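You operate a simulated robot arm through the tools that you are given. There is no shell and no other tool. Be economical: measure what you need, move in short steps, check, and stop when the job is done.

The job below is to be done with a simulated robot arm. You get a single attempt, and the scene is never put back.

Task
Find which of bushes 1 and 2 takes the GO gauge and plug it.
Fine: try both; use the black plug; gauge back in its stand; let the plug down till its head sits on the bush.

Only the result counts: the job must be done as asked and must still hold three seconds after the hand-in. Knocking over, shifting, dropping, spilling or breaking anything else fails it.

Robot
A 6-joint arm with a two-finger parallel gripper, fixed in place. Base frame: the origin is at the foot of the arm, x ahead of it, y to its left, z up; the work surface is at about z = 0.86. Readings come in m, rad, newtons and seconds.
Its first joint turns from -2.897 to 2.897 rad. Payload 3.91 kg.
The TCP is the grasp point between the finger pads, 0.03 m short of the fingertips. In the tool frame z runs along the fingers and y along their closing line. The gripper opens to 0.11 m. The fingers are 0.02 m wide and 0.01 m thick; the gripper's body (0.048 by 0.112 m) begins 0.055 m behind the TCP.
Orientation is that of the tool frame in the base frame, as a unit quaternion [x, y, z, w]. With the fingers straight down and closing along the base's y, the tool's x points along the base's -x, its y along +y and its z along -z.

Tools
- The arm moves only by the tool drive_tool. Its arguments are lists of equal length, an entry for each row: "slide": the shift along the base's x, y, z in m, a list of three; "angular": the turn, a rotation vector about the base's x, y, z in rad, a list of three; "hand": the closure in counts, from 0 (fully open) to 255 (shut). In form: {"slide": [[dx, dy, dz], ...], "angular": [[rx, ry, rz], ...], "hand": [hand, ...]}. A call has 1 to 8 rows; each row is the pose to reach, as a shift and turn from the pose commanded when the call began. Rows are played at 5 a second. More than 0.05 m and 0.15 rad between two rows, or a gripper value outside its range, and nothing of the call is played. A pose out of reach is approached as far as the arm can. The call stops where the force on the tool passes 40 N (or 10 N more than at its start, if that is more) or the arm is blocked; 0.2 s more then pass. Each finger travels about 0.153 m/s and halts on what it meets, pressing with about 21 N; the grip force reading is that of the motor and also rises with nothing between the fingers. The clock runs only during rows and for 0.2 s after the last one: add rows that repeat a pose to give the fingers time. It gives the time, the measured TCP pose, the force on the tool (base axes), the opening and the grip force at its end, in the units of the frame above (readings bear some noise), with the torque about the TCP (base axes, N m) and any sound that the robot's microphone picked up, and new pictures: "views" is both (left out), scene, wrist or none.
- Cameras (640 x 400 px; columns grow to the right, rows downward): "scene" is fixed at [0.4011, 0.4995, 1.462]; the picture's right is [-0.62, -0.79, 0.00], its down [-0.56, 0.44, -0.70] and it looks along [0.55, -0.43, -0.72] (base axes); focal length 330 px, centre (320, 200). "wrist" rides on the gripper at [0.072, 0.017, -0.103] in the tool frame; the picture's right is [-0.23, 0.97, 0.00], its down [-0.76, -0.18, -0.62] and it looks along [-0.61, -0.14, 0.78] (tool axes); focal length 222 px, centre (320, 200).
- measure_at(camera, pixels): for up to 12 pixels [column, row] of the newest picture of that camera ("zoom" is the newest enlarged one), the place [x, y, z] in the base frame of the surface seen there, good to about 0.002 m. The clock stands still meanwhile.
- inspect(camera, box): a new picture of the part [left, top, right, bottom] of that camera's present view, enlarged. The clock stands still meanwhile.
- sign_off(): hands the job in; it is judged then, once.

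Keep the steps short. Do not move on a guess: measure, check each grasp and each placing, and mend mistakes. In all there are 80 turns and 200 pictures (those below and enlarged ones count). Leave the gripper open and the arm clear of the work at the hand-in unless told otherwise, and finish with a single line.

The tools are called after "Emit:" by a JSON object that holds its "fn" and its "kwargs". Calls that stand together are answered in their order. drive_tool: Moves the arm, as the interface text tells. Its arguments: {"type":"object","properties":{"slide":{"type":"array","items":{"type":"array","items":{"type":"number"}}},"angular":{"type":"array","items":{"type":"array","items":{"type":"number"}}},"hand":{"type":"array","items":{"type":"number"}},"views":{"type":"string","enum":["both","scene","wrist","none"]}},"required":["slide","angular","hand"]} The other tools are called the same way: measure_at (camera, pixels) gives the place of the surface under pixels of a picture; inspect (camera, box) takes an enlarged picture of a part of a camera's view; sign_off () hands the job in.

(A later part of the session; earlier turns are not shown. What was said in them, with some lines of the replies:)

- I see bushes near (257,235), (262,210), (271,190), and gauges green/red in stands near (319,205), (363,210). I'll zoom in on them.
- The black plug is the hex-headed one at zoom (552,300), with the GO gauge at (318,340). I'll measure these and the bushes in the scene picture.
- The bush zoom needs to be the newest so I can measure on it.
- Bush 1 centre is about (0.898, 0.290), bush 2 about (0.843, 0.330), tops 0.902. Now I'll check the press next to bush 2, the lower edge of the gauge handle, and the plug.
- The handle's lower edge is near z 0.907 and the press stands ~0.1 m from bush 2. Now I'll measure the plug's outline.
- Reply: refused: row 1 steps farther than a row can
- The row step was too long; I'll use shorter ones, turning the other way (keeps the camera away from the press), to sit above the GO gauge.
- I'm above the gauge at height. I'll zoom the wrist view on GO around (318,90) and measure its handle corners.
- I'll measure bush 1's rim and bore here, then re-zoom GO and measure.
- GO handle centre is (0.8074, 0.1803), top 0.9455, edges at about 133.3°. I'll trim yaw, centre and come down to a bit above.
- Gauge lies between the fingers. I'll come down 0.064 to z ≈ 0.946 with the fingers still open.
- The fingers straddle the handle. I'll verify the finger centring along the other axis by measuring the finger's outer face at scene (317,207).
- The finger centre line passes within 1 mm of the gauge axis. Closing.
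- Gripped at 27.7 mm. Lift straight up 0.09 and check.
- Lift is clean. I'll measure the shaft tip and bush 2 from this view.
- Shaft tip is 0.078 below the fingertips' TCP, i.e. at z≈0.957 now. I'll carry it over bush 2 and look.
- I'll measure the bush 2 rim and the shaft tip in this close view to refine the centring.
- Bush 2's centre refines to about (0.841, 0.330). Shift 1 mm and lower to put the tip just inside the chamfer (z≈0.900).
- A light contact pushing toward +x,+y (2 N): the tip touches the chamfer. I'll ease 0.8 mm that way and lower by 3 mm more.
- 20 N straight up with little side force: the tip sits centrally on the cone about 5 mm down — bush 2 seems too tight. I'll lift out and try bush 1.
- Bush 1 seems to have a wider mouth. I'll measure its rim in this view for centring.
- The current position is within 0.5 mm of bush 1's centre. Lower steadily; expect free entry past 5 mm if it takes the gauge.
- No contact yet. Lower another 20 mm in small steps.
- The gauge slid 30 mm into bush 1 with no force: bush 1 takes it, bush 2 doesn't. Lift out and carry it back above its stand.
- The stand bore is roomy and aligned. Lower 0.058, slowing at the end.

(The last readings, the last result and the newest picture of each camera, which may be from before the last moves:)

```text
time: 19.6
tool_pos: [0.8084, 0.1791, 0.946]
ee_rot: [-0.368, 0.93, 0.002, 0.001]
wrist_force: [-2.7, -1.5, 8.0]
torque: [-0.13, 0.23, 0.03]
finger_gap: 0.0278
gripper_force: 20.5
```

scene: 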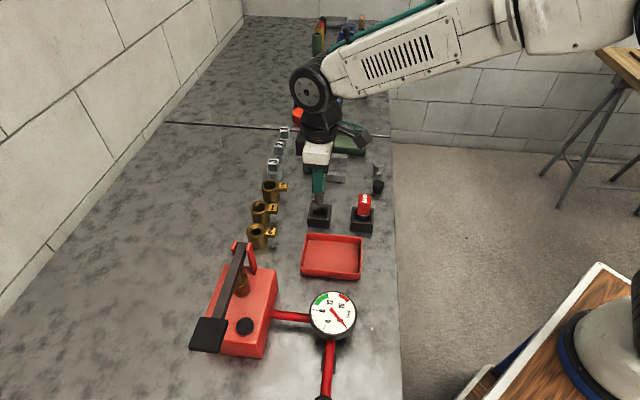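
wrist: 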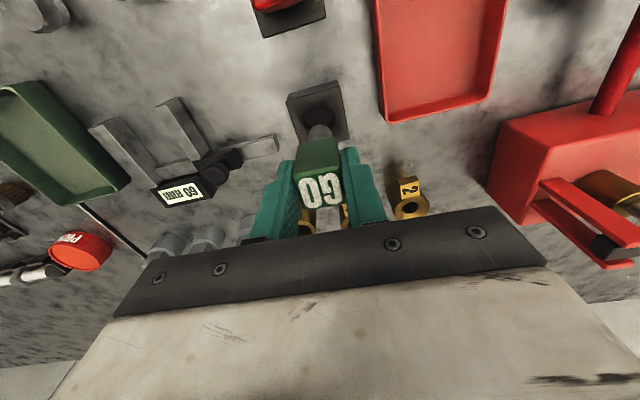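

It's down on the stand floor (about 10 N). Ease up 0.5 mm, open, and look.

Emit:
{"fn": "drive_tool", "kwargs": {"slide": [[0, 0, 0.0006], [0, 0, 0.0006], [0, 0, 0.0006], [0, 0, 0.0006], [0, 0, 0.0006]], "angular": [[0, 0, 0], [0, 0, 0], [0, 0, 0], [0, 0, 0], [0, 0, 0]], "hand": [220, 180, 140, 120, 120]}}

Emit:
{"fn": "inspect", "kwargs": {"camera": "wrist", "box": [220, 100, 420, 225]}}

```text
time: 20.8
tool_pos: [0.8084, 0.1791, 0.946]
ee_rot: [-0.369, 0.929, 0.001, 0.0]
wrist_force: [0.7, 0.1, 0.6]
torque: [-0.03, -0.01, 0.01]
finger_gap: 0.0583
gripper_force: 0.2
```

scene: 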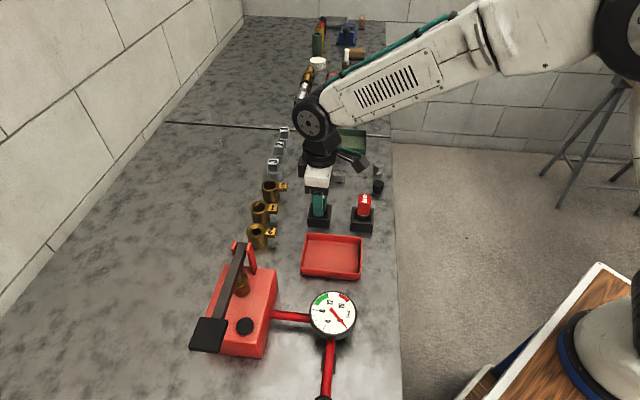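
wrist: 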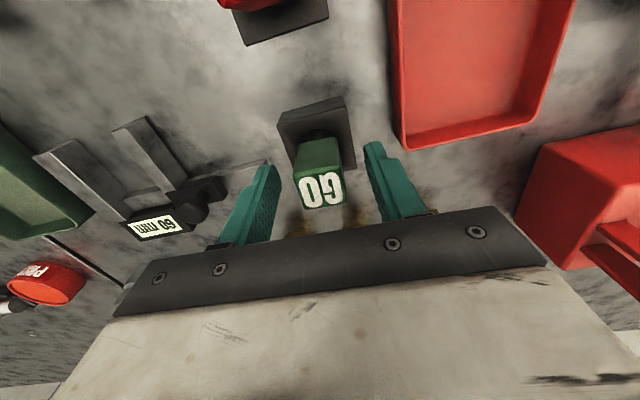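

```text
3.20 times, centred on (320, 162) of wrist
```

zoom: 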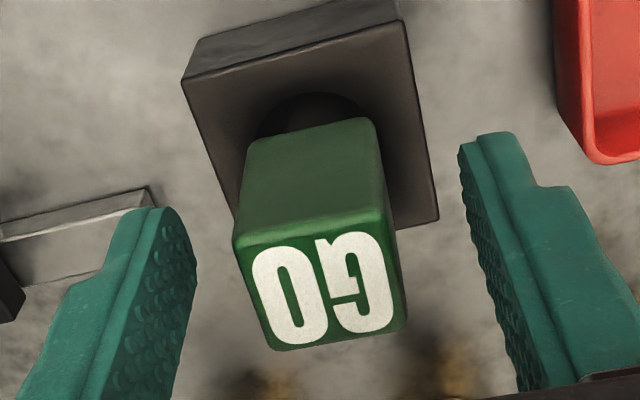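

The gauge stands straight in its stand. Rise and move over the black plug near (0.795, 0.000).

Emit:
{"fn": "drive_tool", "kwargs": {"slide": [[0, 0, 0.04], [0, 0, 0.085], [-0.003, -0.04, 0.1], [-0.006, -0.085, 0.1], [-0.009, -0.13, 0.1], [-0.012, -0.175, 0.1], [-0.013, -0.18, 0.1], [-0.013, -0.18, 0.1]], "angular": [[0, 0, 0], [0, 0, 0], [0, 0, 0], [0, 0, 0], [0, 0, 0], [0, 0, 0], [0, 0, 0], [0, 0, 0]], "hand": [120, 120, 120, 120, 120, 120, 120, 120]}}

Emit:
{"fn": "inspect", "kwargs": {"camera": "wrist", "box": [272, 60, 368, 120]}}

Emit:
{"fn": "inspect", "kwargs": {"camera": "scene", "box": [280, 160, 400, 235]}}

```text
time: 22.6
tool_pos: [0.7952, -0.0013, 1.0439]
ee_rot: [-0.369, 0.93, 0.0, 0.0]
wrist_force: [-0.1, 0.4, -0.1]
torque: [0.03, 0.03, 0.0]
finger_gap: 0.0583
gripper_force: 0.1
```

scene: 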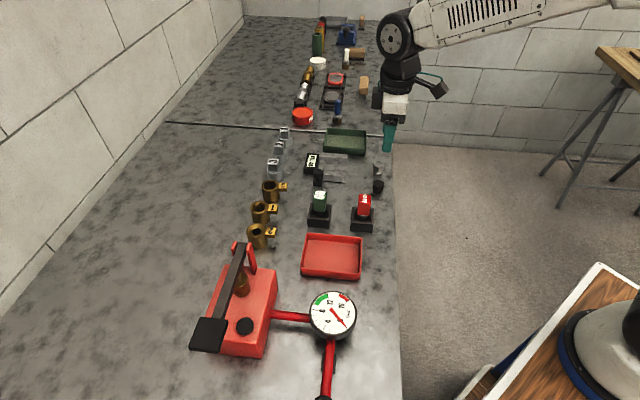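
wrist: 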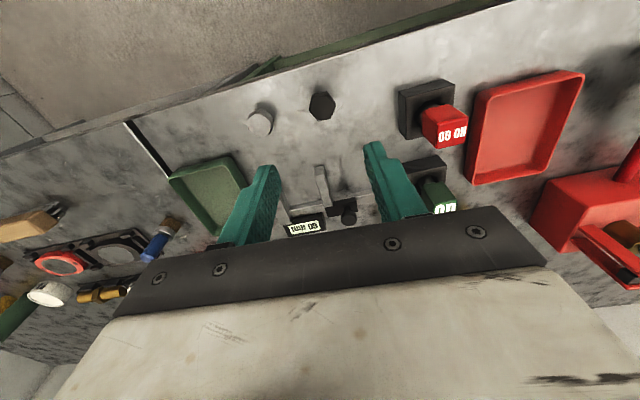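

```text
6.67 times, centred on (320, 90) of wrist
```

zoom: 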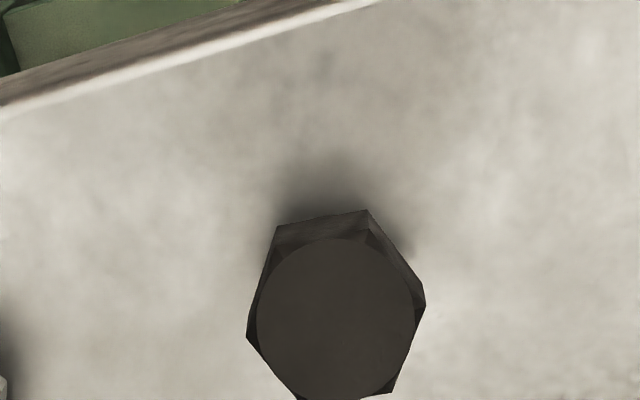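

```text
5.33 times, centred on (340, 198) of scene
```

zoom: 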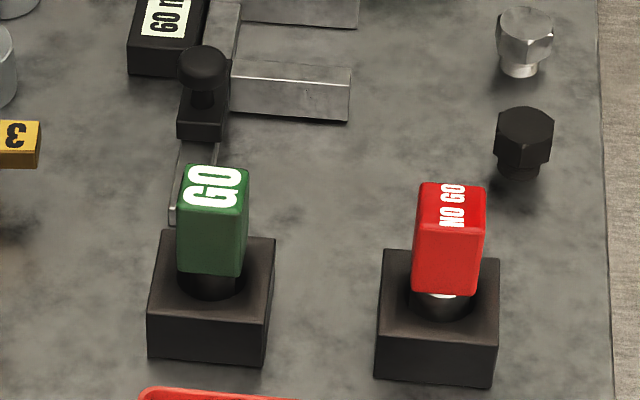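

Gauge is back upright. A better-centred zoom on the plug at wrist (322,106), then measure the hex corners.

Emit:
{"fn": "inspect", "kwargs": {"camera": "wrist", "box": [290, 86, 354, 126]}}

```text
10.00 times, centred on (322, 106) of wrist
```

zoom: 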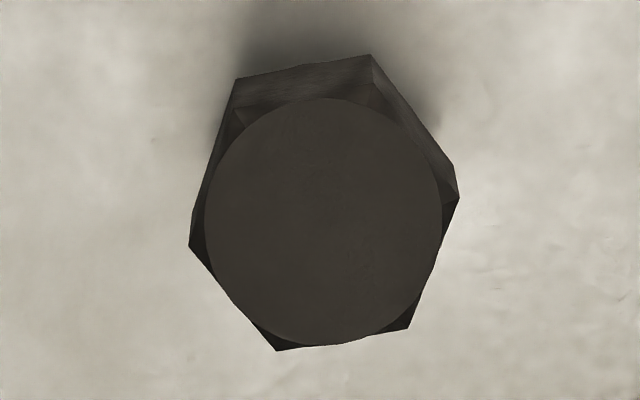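

Emit:
{"fn": "measure_at", "kwargs": {"camera": "zoom", "pixels": [[194, 243], [278, 346], [405, 326], [455, 198], [372, 92], [240, 108], [322, 222], [212, 220], [436, 220], [322, 104], [318, 340], [260, 80]]}}

```text
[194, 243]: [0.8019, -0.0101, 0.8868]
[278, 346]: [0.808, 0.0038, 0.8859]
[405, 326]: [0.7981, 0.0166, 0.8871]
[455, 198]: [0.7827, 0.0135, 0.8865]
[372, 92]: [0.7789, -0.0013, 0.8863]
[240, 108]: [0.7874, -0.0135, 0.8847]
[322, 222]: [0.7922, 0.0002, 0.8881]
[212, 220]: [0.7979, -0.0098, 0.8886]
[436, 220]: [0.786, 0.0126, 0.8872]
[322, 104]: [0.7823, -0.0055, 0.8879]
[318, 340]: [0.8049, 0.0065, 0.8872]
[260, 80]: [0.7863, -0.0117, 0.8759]
```

Plug centre is (0.793, 0.0014); the flats face 40°, 100°, 160°. I'll turn −0.585 rad so the fingers close along ~100°, and come down to 0.96.

Emit:
{"fn": "drive_tool", "kwargs": {"slide": [[-0.0012, 0.0011, 0], [-0.0012, 0.0011, -0.015], [-0.0012, 0.0011, -0.03], [-0.0012, 0.0011, -0.05], [-0.0012, 0.0011, -0.07], [-0.0012, 0.0011, -0.085], [-0.0012, 0.0011, -0.085]], "angular": [[0, 0, -0.12], [0, 0, -0.24], [0, 0, -0.36], [0, 0, -0.48], [0, 0, -0.585], [0, 0, -0.585], [0, 0, -0.585]], "hand": [120, 120, 120, 120, 120, 120, 120]}}

Emit:
{"fn": "inspect", "kwargs": {"camera": "wrist", "box": [240, 90, 400, 190]}}

Emit:
{"fn": "inspect", "kwargs": {"camera": "scene", "box": [330, 140, 426, 200]}}

```text
time: 24.2
tool_pos: [0.7933, 0.0007, 0.9616]
ee_rot: [-0.085, 0.996, 0.001, -0.001]
wrist_force: [0.3, -1.1, -0.2]
torque: [-0.03, 0.0, 0.01]
finger_gap: 0.0583
gripper_force: 0.2
```

scene: 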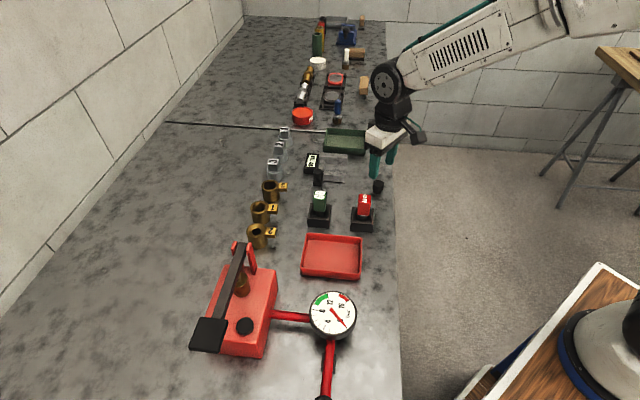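
wrist: 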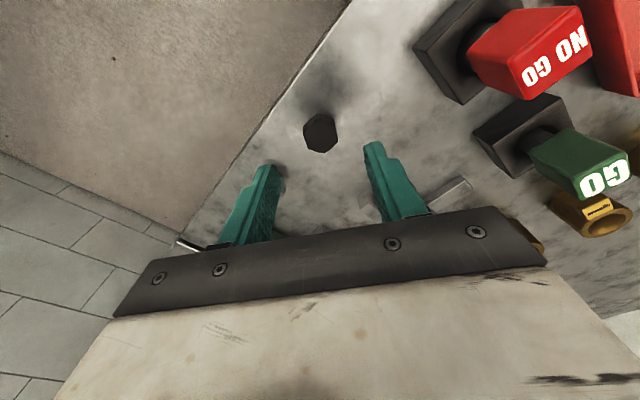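

```text
4.00 times, centred on (320, 140) of wrist
```

zoom: 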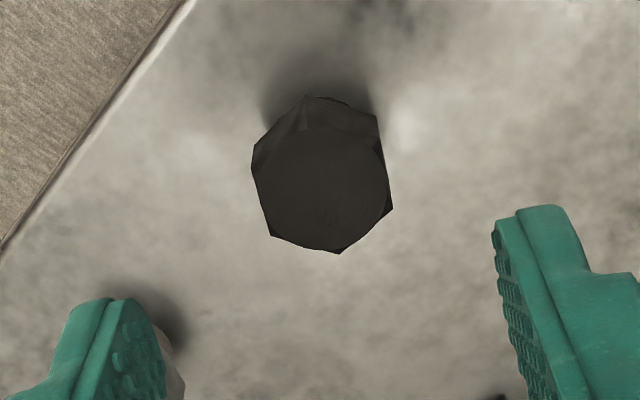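

```text
6.67 times, centred on (378, 170) of scene
```

zoom: 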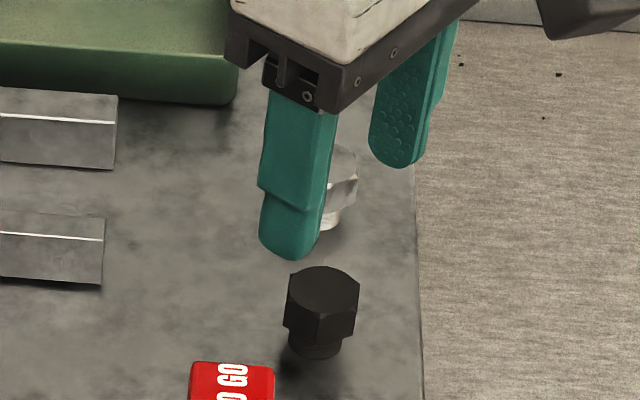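

Measure again in a wrist zoom for the plug's centre and flats with the turned tool.

Emit:
{"fn": "inspect", "kwargs": {"camera": "wrist", "box": [288, 113, 352, 153]}}

Emit:
{"fn": "measure_at", "kwargs": {"camera": "wrist", "pixels": [[304, 141], [304.5, 148], [336, 141.5], [325, 152.3], [321, 140], [308, 142], [335, 142]]}}

```text
10.00 times, centred on (320, 133) of wrist
```

zoom: 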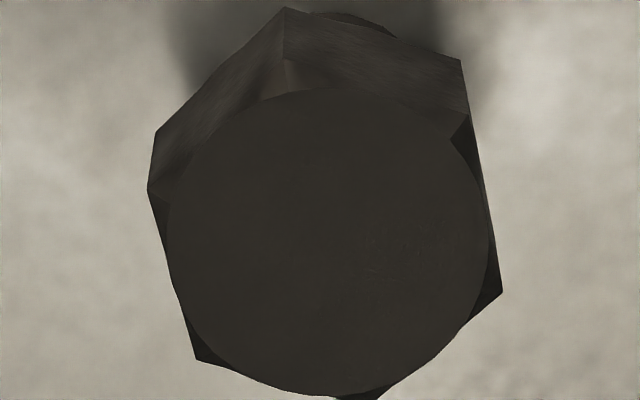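

```text
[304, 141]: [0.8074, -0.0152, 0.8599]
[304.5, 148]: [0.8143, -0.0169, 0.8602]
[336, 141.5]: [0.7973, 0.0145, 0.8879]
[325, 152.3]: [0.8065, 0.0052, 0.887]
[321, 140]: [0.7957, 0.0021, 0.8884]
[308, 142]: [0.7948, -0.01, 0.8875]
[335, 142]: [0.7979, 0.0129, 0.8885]
```

Emit:
{"fn": "measure_at", "kwargs": {"camera": "zoom", "pixels": [[170, 250], [486, 250], [325, 92], [325, 393], [153, 195], [198, 355], [374, 396], [498, 292], [466, 122], [285, 62], [325, 243]]}}

```text
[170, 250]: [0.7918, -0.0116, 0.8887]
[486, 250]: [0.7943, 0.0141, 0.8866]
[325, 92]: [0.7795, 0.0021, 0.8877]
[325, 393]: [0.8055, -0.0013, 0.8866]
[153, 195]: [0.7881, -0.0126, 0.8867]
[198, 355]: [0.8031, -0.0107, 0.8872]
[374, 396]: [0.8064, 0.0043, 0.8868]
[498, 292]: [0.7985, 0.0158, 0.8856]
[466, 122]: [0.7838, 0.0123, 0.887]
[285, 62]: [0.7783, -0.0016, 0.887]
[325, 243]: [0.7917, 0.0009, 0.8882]
```

Centre (0.793, 0.001) matches the TCP. Descend 0.054 so the fingertips reach z≈0.877, alongside the head.

Emit:
{"fn": "drive_tool", "kwargs": {"slide": [[0, 0.0003, -0.02], [0, 0.0003, -0.04], [0, 0.0003, -0.054], [0, 0.0003, -0.054], [0, 0.0003, -0.054]], "angular": [[0, 0, 0], [0, 0, 0], [0, 0, 0], [0, 0, 0], [0, 0, 0]], "hand": [120, 120, 120, 130, 130]}}

Emit:
{"fn": "inspect", "kwargs": {"camera": "wrist", "box": [220, 90, 420, 215]}}

Emit:
{"fn": "inspect", "kwargs": {"camera": "scene", "box": [330, 150, 426, 210]}}

```text
time: 25.4
tool_pos: [0.7942, 0.0014, 0.9062]
ee_rot: [-0.085, 0.996, 0.001, 0.001]
wrist_force: [-0.4, 0.5, 0.1]
torque: [0.0, 0.01, 0.0]
finger_gap: 0.0541
gripper_force: 0.1
```

scene: 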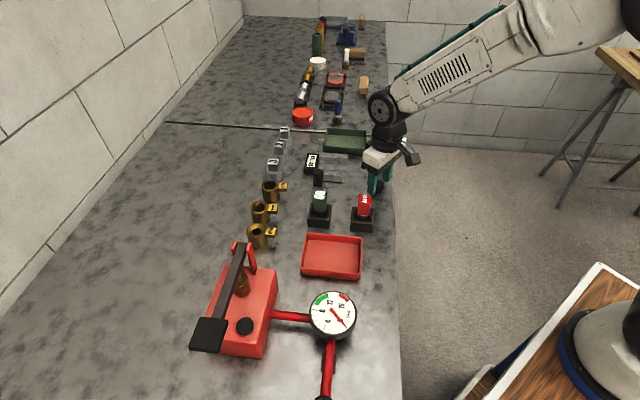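
wrist: 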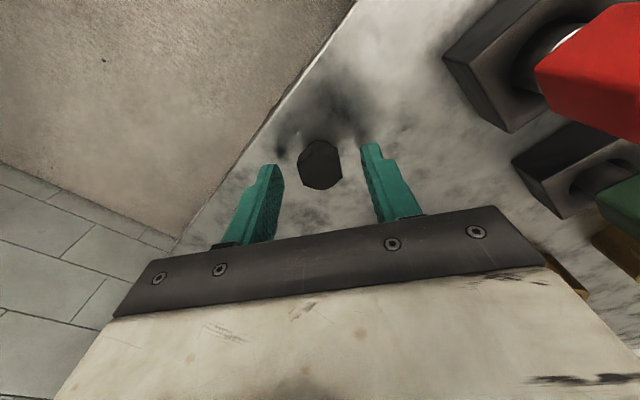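

```text
3.20 times, centred on (320, 152) of wrist
```

zoom: 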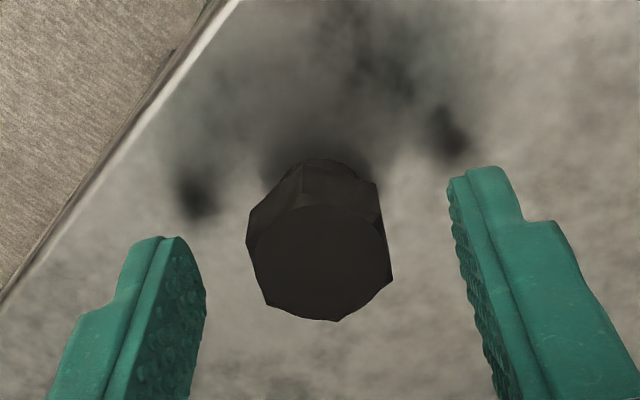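

```text
6.67 times, centred on (378, 180) of scene
```

zoom: 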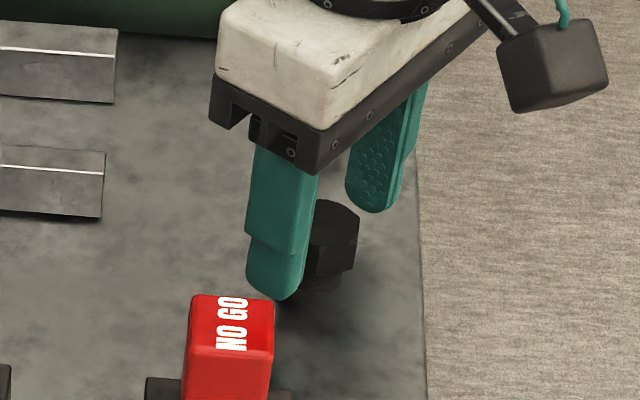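

Before closing, I'll check pads and plug centring by measuring.

Emit:
{"fn": "inspect", "kwargs": {"camera": "wrist", "box": [220, 90, 420, 215]}}

Emit:
{"fn": "measure_at", "kwargs": {"camera": "zoom", "pixels": [[185, 245], [203, 280], [150, 240], [453, 190], [462, 230], [490, 170], [255, 250], [388, 250], [320, 260]]}}

```text
3.20 times, centred on (320, 152) of wrist
```

zoom: 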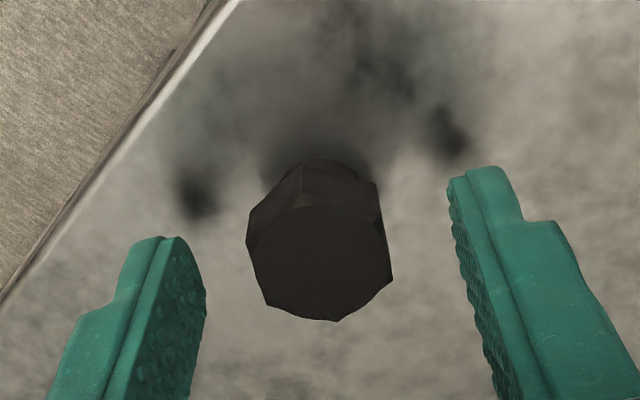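

```text
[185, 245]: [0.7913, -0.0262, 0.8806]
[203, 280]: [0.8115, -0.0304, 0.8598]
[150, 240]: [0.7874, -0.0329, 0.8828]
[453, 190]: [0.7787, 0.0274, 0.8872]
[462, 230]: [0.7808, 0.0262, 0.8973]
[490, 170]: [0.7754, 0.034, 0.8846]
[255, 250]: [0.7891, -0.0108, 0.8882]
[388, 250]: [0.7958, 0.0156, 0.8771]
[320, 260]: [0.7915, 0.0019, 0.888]
```

Centred within 1 mm. Close gently.

Emit:
{"fn": "drive_tool", "kwargs": {"slide": [[0, 0, 0], [0, 0, 0], [0, 0, 0], [0, 0, 0], [0, 0, 0], [0, 0, 0]], "angular": [[0, 0, 0], [0, 0, 0], [0, 0, 0], [0, 0, 0], [0, 0, 0], [0, 0, 0]], "hand": [150, 165, 180, 200, 220, 220]}}

Emit:
{"fn": "inspect", "kwargs": {"camera": "wrist", "box": [220, 90, 420, 215]}}

```text
time: 26.8
tool_pos: [0.7941, 0.0014, 0.9055]
ee_rot: [-0.084, 0.996, 0.001, 0.002]
wrist_force: [0.6, 0.2, 0.1]
torque: [0.03, 0.01, 0.01]
finger_gap: 0.0264
gripper_force: 21.1
```

scene: 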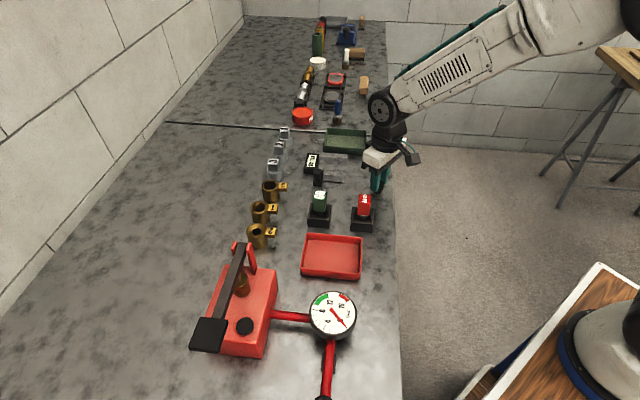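
wrist: 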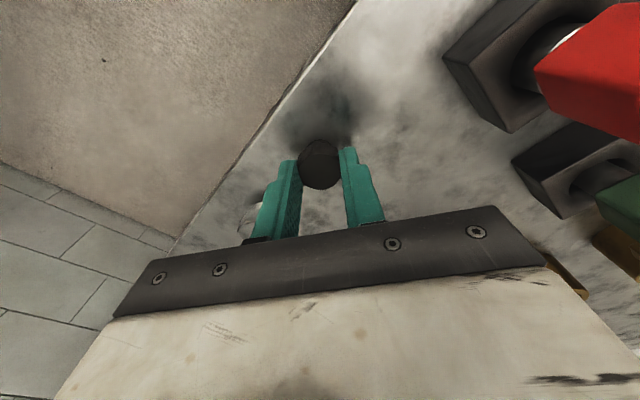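

```text
3.20 times, centred on (320, 152) of wrist
```

zoom: 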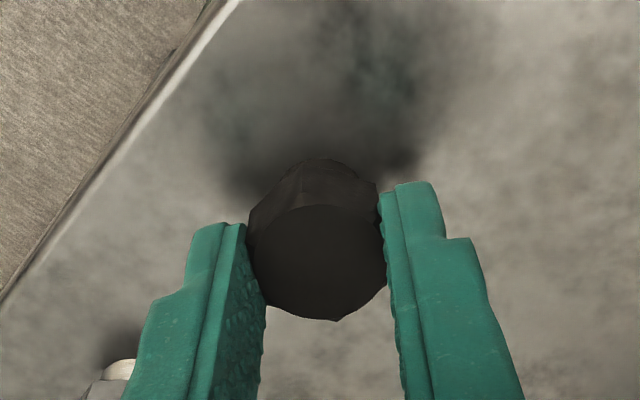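

Plug held at 26.4 mm. Lift 0.11 straight up and check.

Emit:
{"fn": "drive_tool", "kwargs": {"slide": [[0, 0, 0.01], [0, 0, 0.03], [0, 0, 0.06], [0, 0, 0.09], [0, 0, 0.11], [0, 0, 0.11]], "angular": [[0, 0, 0], [0, 0, 0], [0, 0, 0], [0, 0, 0], [0, 0, 0], [0, 0, 0]], "hand": [220, 220, 220, 220, 220, 220]}}

Emit:
{"fn": "inspect", "kwargs": {"camera": "scene", "box": [340, 120, 436, 180]}}

Emit:
{"fn": "inspect", "kwargs": {"camera": "wrist", "box": [220, 90, 420, 215]}}

```text
time: 28.2
tool_pos: [0.7936, 0.0017, 1.0147]
ee_rot: [-0.085, 0.996, 0.001, 0.0]
wrist_force: [0.5, -0.5, -0.5]
torque: [-0.02, -0.02, 0.04]
finger_gap: 0.0265
gripper_force: 20.6
```

scene: 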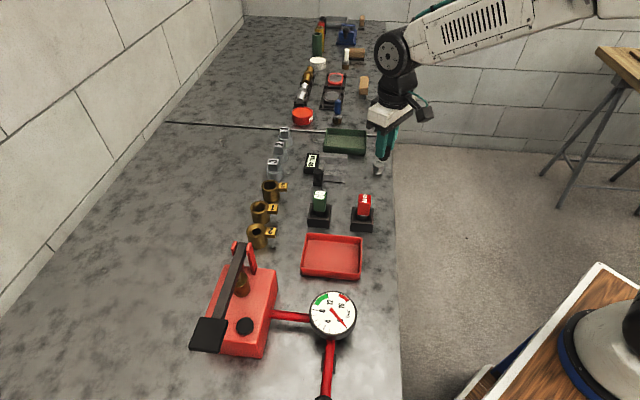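
wrist: 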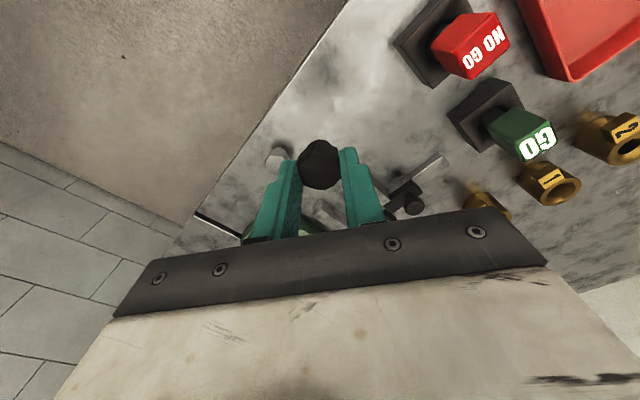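

```text
6.67 times, centred on (388, 150) of scene
```

zoom: 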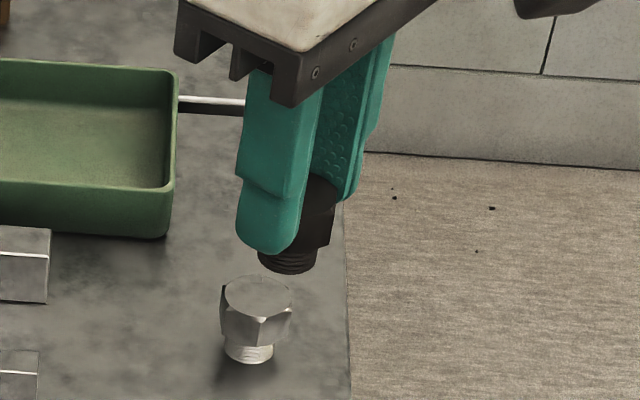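

```text
3.20 times, centred on (320, 152) of wrist
```

zoom: 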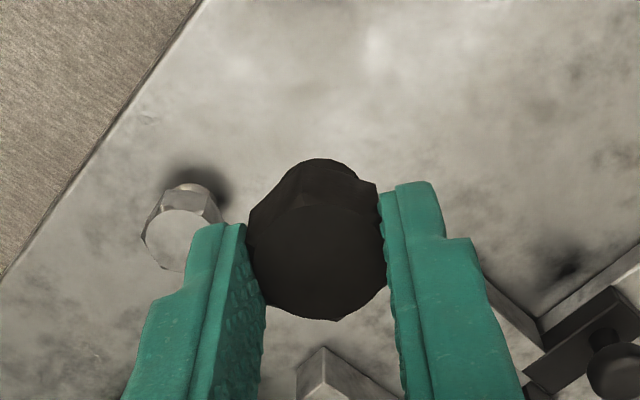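

Held upright. Carry it over bush 1 (shift 0.1045, 0.287) staying high.

Emit:
{"fn": "drive_tool", "kwargs": {"slide": [[0.015, 0.041, 0], [0.03, 0.082, 0], [0.045, 0.123, 0], [0.06, 0.164, 0], [0.075, 0.205, 0], [0.09, 0.246, 0], [0.1045, 0.287, 0], [0.1045, 0.287, 0]], "angular": [[0, 0, 0], [0, 0, 0], [0, 0, 0], [0, 0, 0], [0, 0, 0], [0, 0, 0], [0, 0, 0], [0, 0, 0]], "hand": [220, 220, 220, 220, 220, 220, 220, 220], "views": "none"}}

Emit:
{"fn": "drive_tool", "kwargs": {"slide": [[0, 0, -0.02], [0, 0, -0.04], [0, 0, -0.052], [0, 0, -0.052], [0, 0, -0.052]], "angular": [[0, 0, 0], [0, 0, 0], [0, 0, 0], [0, 0, 0], [0, 0, 0]], "hand": [220, 220, 220, 220, 220]}}

Emit:
{"fn": "inspect", "kwargs": {"camera": "wrist", "box": [240, 90, 400, 190]}}

Emit:
{"fn": "inspect", "kwargs": {"camera": "scene", "box": [216, 170, 312, 230]}}

```text
time: 30.0
tool_pos: [0.8987, 0.2889, 1.0171]
ee_rot: [-0.084, 0.996, 0.001, 0.0]
wrist_force: [0.7, -0.3, -1.8]
torque: [-0.03, -0.06, 0.03]
finger_gap: 0.0263
gripper_force: 20.7
```

```text
time: 31.2
tool_pos: [0.8985, 0.2875, 0.9641]
ee_rot: [-0.084, 0.996, 0.001, 0.0]
wrist_force: [-0.2, 0.5, -0.6]
torque: [0.01, 0.02, 0.0]
finger_gap: 0.0264
gripper_force: 21.0
```

scene: 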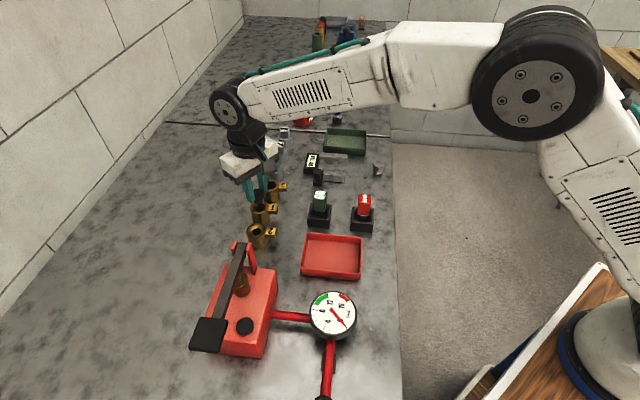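
wrist: 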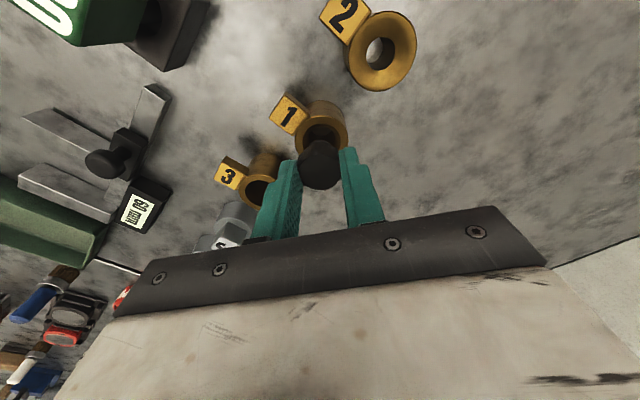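

```text
4.00 times, centred on (320, 140) of wrist
```

zoom: 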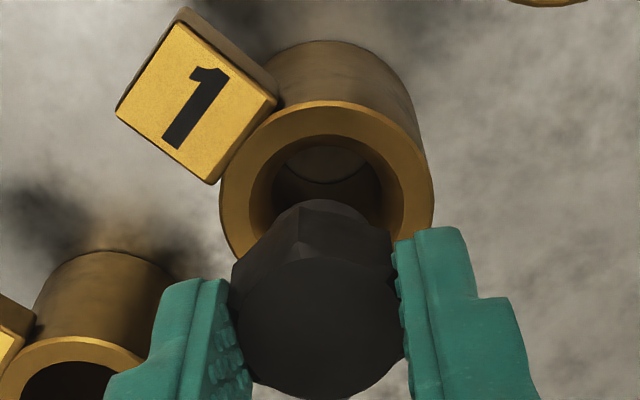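

```text
6.67 times, centred on (264, 200) of scene
```

zoom: 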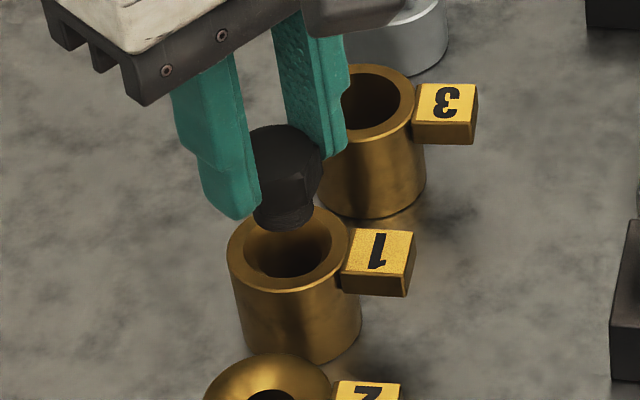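

The plug is over bush 1, bottom at about 0.918. Lower in small steps to about 0.895 to enter the bore.

Emit:
{"fn": "drive_tool", "kwargs": {"slide": [[0, 0, -0.008], [0, 0, -0.013], [0, 0, -0.016], [0, 0, -0.019], [0, 0, -0.022], [0, 0, -0.024], [0, 0, -0.024]], "angular": [[0, 0, 0], [0, 0, 0], [0, 0, 0], [0, 0, 0], [0, 0, 0], [0, 0, 0], [0, 0, 0]], "hand": [220, 220, 220, 220, 220, 220, 220]}}

Emit:
{"fn": "inspect", "kwargs": {"camera": "wrist", "box": [240, 90, 400, 190]}}

Emit:
{"fn": "inspect", "kwargs": {"camera": "scene", "box": [216, 170, 312, 230]}}

```text
time: 32.8
tool_pos: [0.8969, 0.2873, 0.9394]
ee_rot: [-0.085, 0.996, 0.0, 0.0]
wrist_force: [0.6, 1.3, -0.1]
torque: [0.01, -0.02, 0.0]
finger_gap: 0.0265
gripper_force: 20.9
```

scene: 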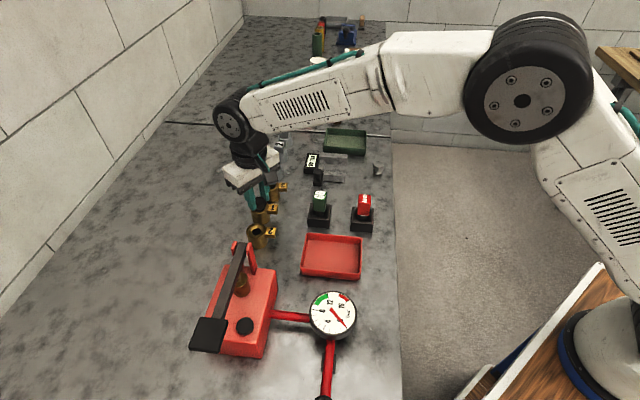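
wrist: 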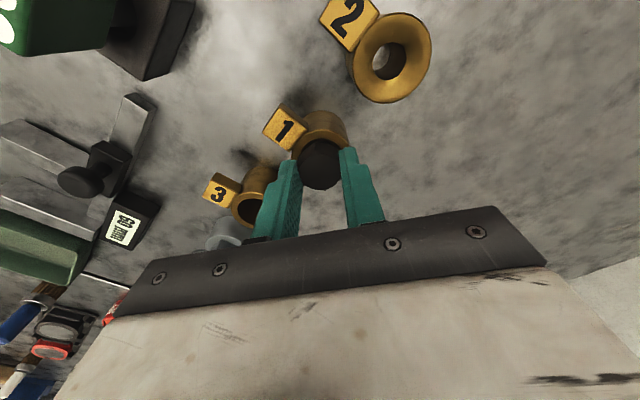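

```text
4.00 times, centred on (320, 140) of wrist
```

zoom: 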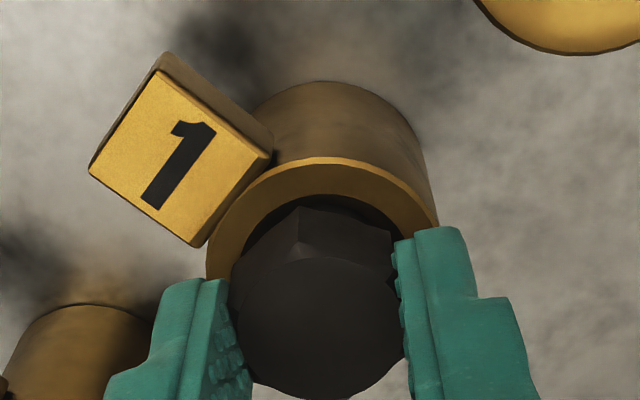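

```text
6.67 times, centred on (264, 200) of scene
```

zoom: 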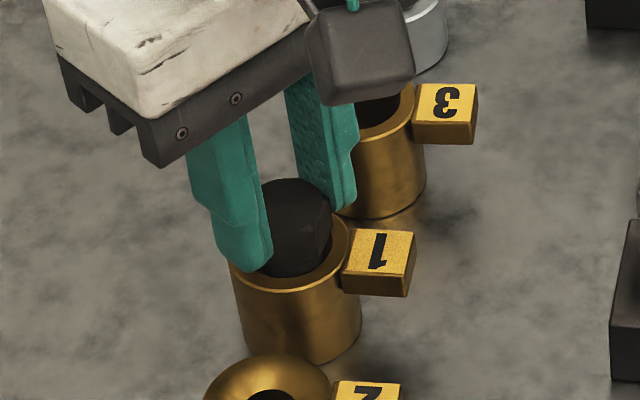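

The shank is in the bore with no force. Lower on in 1 mm steps until the head bears.

Emit:
{"fn": "drive_tool", "kwargs": {"slide": [[0, 0, -0.001], [0, 0, -0.002], [0, 0, -0.003], [0, 0, -0.004], [0, 0, -0.0045], [0, 0, -0.0045]], "angular": [[0, 0, 0], [0, 0, 0], [0, 0, 0], [0, 0, 0], [0, 0, 0], [0, 0, 0]], "hand": [220, 220, 220, 220, 220, 220], "views": "none"}}

Emit:
{"fn": "inspect", "kwargs": {"camera": "scene", "box": [232, 180, 296, 220]}}

```text
time: 34.2
tool_pos: [0.8982, 0.2883, 0.9364]
ee_rot: [-0.085, 0.996, 0.001, 0.0]
wrist_force: [0.9, 1.0, -0.6]
torque: [0.0, 0.01, 0.01]
finger_gap: 0.0263
gripper_force: 21.3
```

```text
10.00 times, centred on (264, 200) of scene
```

zoom: 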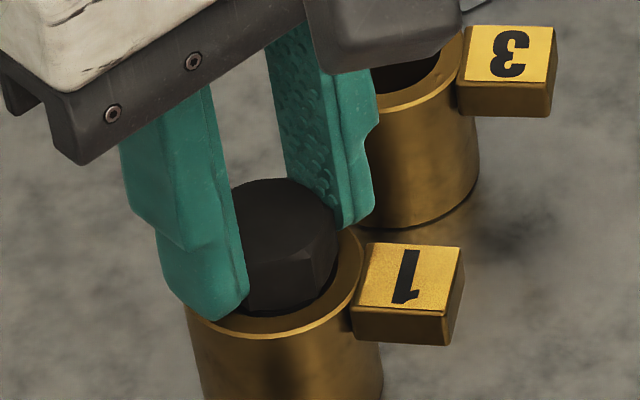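

Almost there. Another 2.5 mm in 0.5 mm steps, watching the force.

Emit:
{"fn": "drive_tool", "kwargs": {"slide": [[0, 0, -0.0005], [0, 0, -0.001], [0, 0, -0.0015], [0, 0, -0.002], [0, 0, -0.002]], "angular": [[0, 0, 0], [0, 0, 0], [0, 0, 0], [0, 0, 0], [0, 0, 0]], "hand": [220, 220, 220, 220, 220], "views": "none"}}

```text
time: 35.4
tool_pos: [0.8989, 0.2882, 0.9363]
ee_rot: [-0.085, 0.996, 0.001, 0.002]
wrist_force: [2.4, 5.0, 15.3]
torque: [0.07, -0.14, 0.05]
finger_gap: 0.0264
gripper_force: 21.2
```

15 N upward now: something bears. Check visually that it's the head on the rim.

Emit:
{"fn": "inspect", "kwargs": {"camera": "scene", "box": [232, 180, 296, 220]}}

Emit:
{"fn": "inspect", "kwargs": {"camera": "wrist", "box": [260, 100, 380, 175]}}

Emit:
{"fn": "measure_at", "kwargs": {"camera": "zoom", "pixels": [[320, 280], [250, 290], [390, 290], [320, 200], [220, 200], [450, 200], [320, 110]]}}

```text
10.00 times, centred on (264, 200) of scene
```

zoom: 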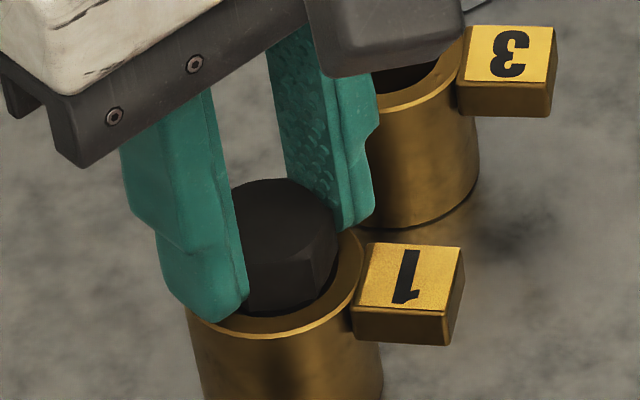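

```text
5.33 times, centred on (320, 138) of wrist
```

zoom: 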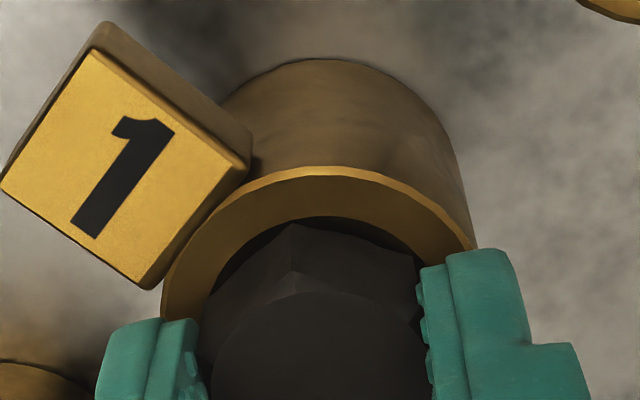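

```text
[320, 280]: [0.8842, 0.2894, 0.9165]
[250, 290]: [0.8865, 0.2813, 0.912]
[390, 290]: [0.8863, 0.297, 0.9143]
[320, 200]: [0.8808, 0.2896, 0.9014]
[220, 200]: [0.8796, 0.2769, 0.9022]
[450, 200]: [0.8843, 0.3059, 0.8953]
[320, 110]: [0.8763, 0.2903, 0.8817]
```

The head is down at the rim (plug top ≈0.917). Relieve 1 mm of pressing and open slowly.

Emit:
{"fn": "drive_tool", "kwargs": {"slide": [[0, 0, 0.001], [0, 0, 0.001], [0, 0, 0.001], [0, 0, 0.001], [0, 0, 0.001], [0, 0, 0.001]], "angular": [[0, 0, 0], [0, 0, 0], [0, 0, 0], [0, 0, 0], [0, 0, 0], [0, 0, 0]], "hand": [220, 190, 175, 155, 130, 130]}}

Emit:
{"fn": "inspect", "kwargs": {"camera": "scene", "box": [232, 180, 296, 220]}}

Emit:
{"fn": "inspect", "kwargs": {"camera": "wrist", "box": [260, 100, 380, 175]}}

```text
time: 36.8
tool_pos: [0.8985, 0.2873, 0.9354]
ee_rot: [-0.085, 0.996, 0.001, 0.0]
wrist_force: [-0.2, -0.3, 0.8]
torque: [0.01, 0.01, -0.05]
finger_gap: 0.0537
gripper_force: 0.1
```

scene: 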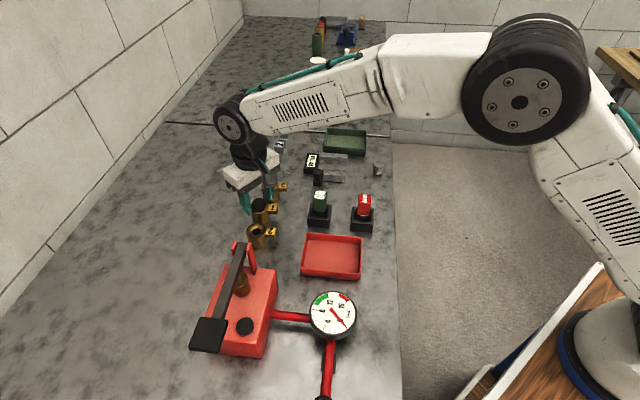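
wrist: 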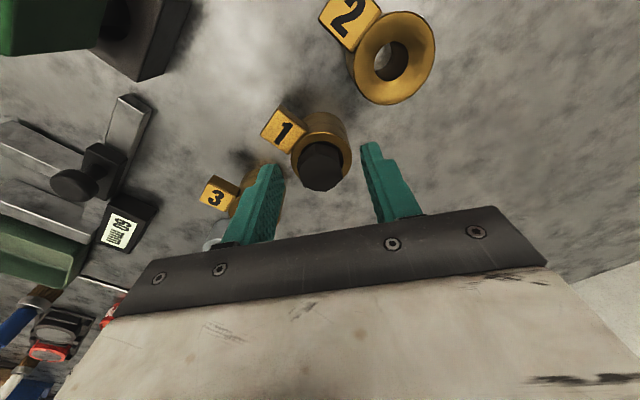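

```text
10.00 times, centred on (264, 200) of scene
```

zoom: 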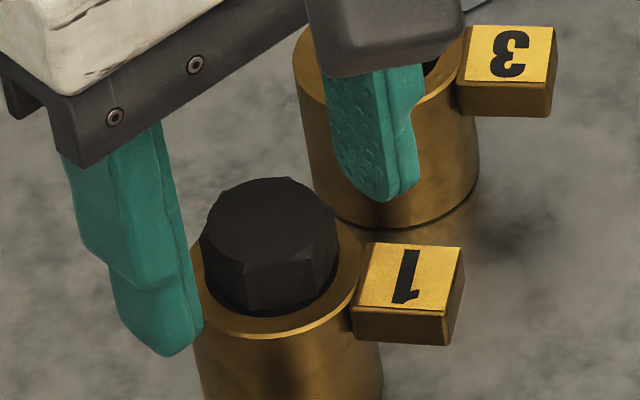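

```text
5.33 times, centred on (320, 138) of wrist
```

zoom: 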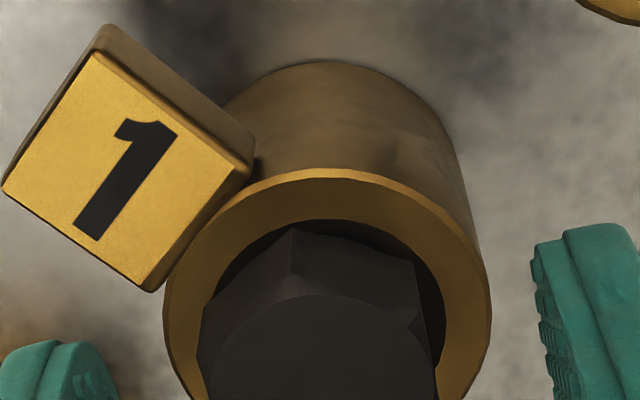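

Plug released and sitting. I'll rise clear and then check its level and seating.

Emit:
{"fn": "drive_tool", "kwargs": {"slide": [[0, 0, 0.03], [0, 0, 0.07], [0, 0, 0.11], [-0.03, -0.02, 0.12], [-0.07, -0.04, 0.12], [-0.11, -0.06, 0.12], [-0.13, -0.06, 0.12], [-0.13, -0.06, 0.12]], "angular": [[0, 0, 0], [0, 0, 0], [0, 0, 0], [0, 0, 0], [0, 0, 0], [0, 0, 0], [0, 0, 0], [0, 0, 0]], "hand": [130, 130, 130, 100, 60, 20, 0, 0]}}

Emit:
{"fn": "inspect", "kwargs": {"camera": "scene", "box": [232, 185, 296, 225]}}

Emit:
{"fn": "measure_at", "kwargs": {"camera": "zoom", "pixels": [[220, 165], [270, 165], [325, 165], [270, 135], [270, 200], [205, 220], [355, 220], [280, 280], [270, 250], [300, 250], [220, 230], [335, 200]]}}

```text
time: 38.6
tool_pos: [0.7673, 0.2285, 1.0561]
ee_rot: [-0.085, 0.996, 0.001, 0.001]
wrist_force: [0.0, 0.1, -0.3]
torque: [-0.01, -0.05, -0.04]
finger_gap: 0.1098
gripper_force: 0.2
```

scene: 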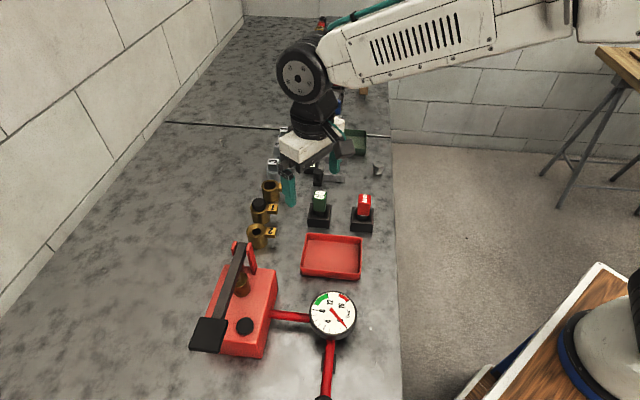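
wrist: 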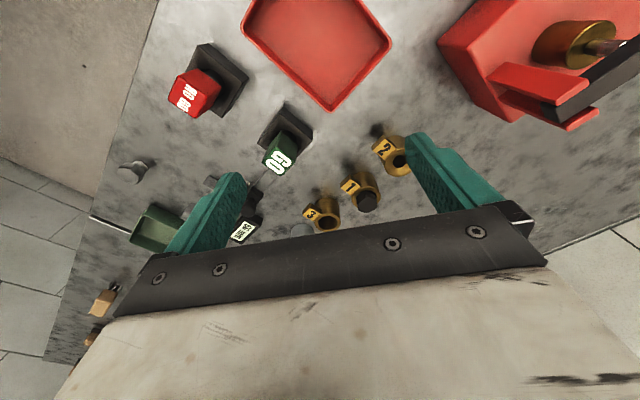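

```text
10.00 times, centred on (264, 205) of scene
```

zoom: 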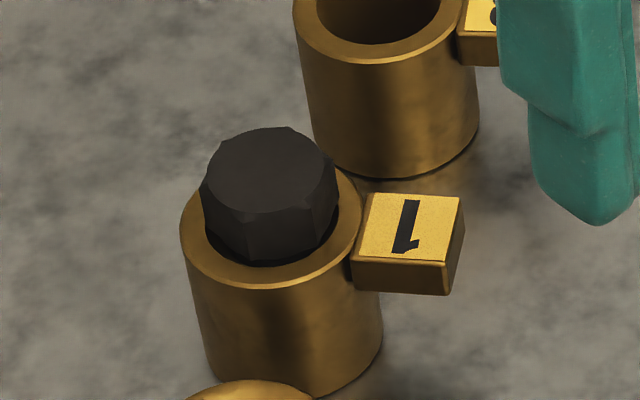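

```text
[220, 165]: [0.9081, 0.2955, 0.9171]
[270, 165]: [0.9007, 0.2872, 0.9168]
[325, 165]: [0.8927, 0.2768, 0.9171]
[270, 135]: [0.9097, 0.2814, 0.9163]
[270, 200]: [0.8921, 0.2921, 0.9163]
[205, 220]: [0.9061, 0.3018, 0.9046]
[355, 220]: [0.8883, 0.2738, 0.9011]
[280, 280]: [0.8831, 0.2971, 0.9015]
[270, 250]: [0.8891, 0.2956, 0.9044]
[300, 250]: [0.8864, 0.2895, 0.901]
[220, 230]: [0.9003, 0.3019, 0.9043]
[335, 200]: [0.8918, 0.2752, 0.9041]
```

The plug's top is level at z≈0.917 all over, so its head (15 mm) sits on bush 1's rim (0.902). GO is upright in its stand, nothing else has moved, and the gripper is open and clear. Handing in.

Emit:
{"fn": "sign_off", "kwargs": {}}

```text
The job is handed in.
```

Bush 1 takes the GO gauge and bush 2 does not; the black plug is in bush 1 with its head sitting on the bush, and the gauge is back in its stand.
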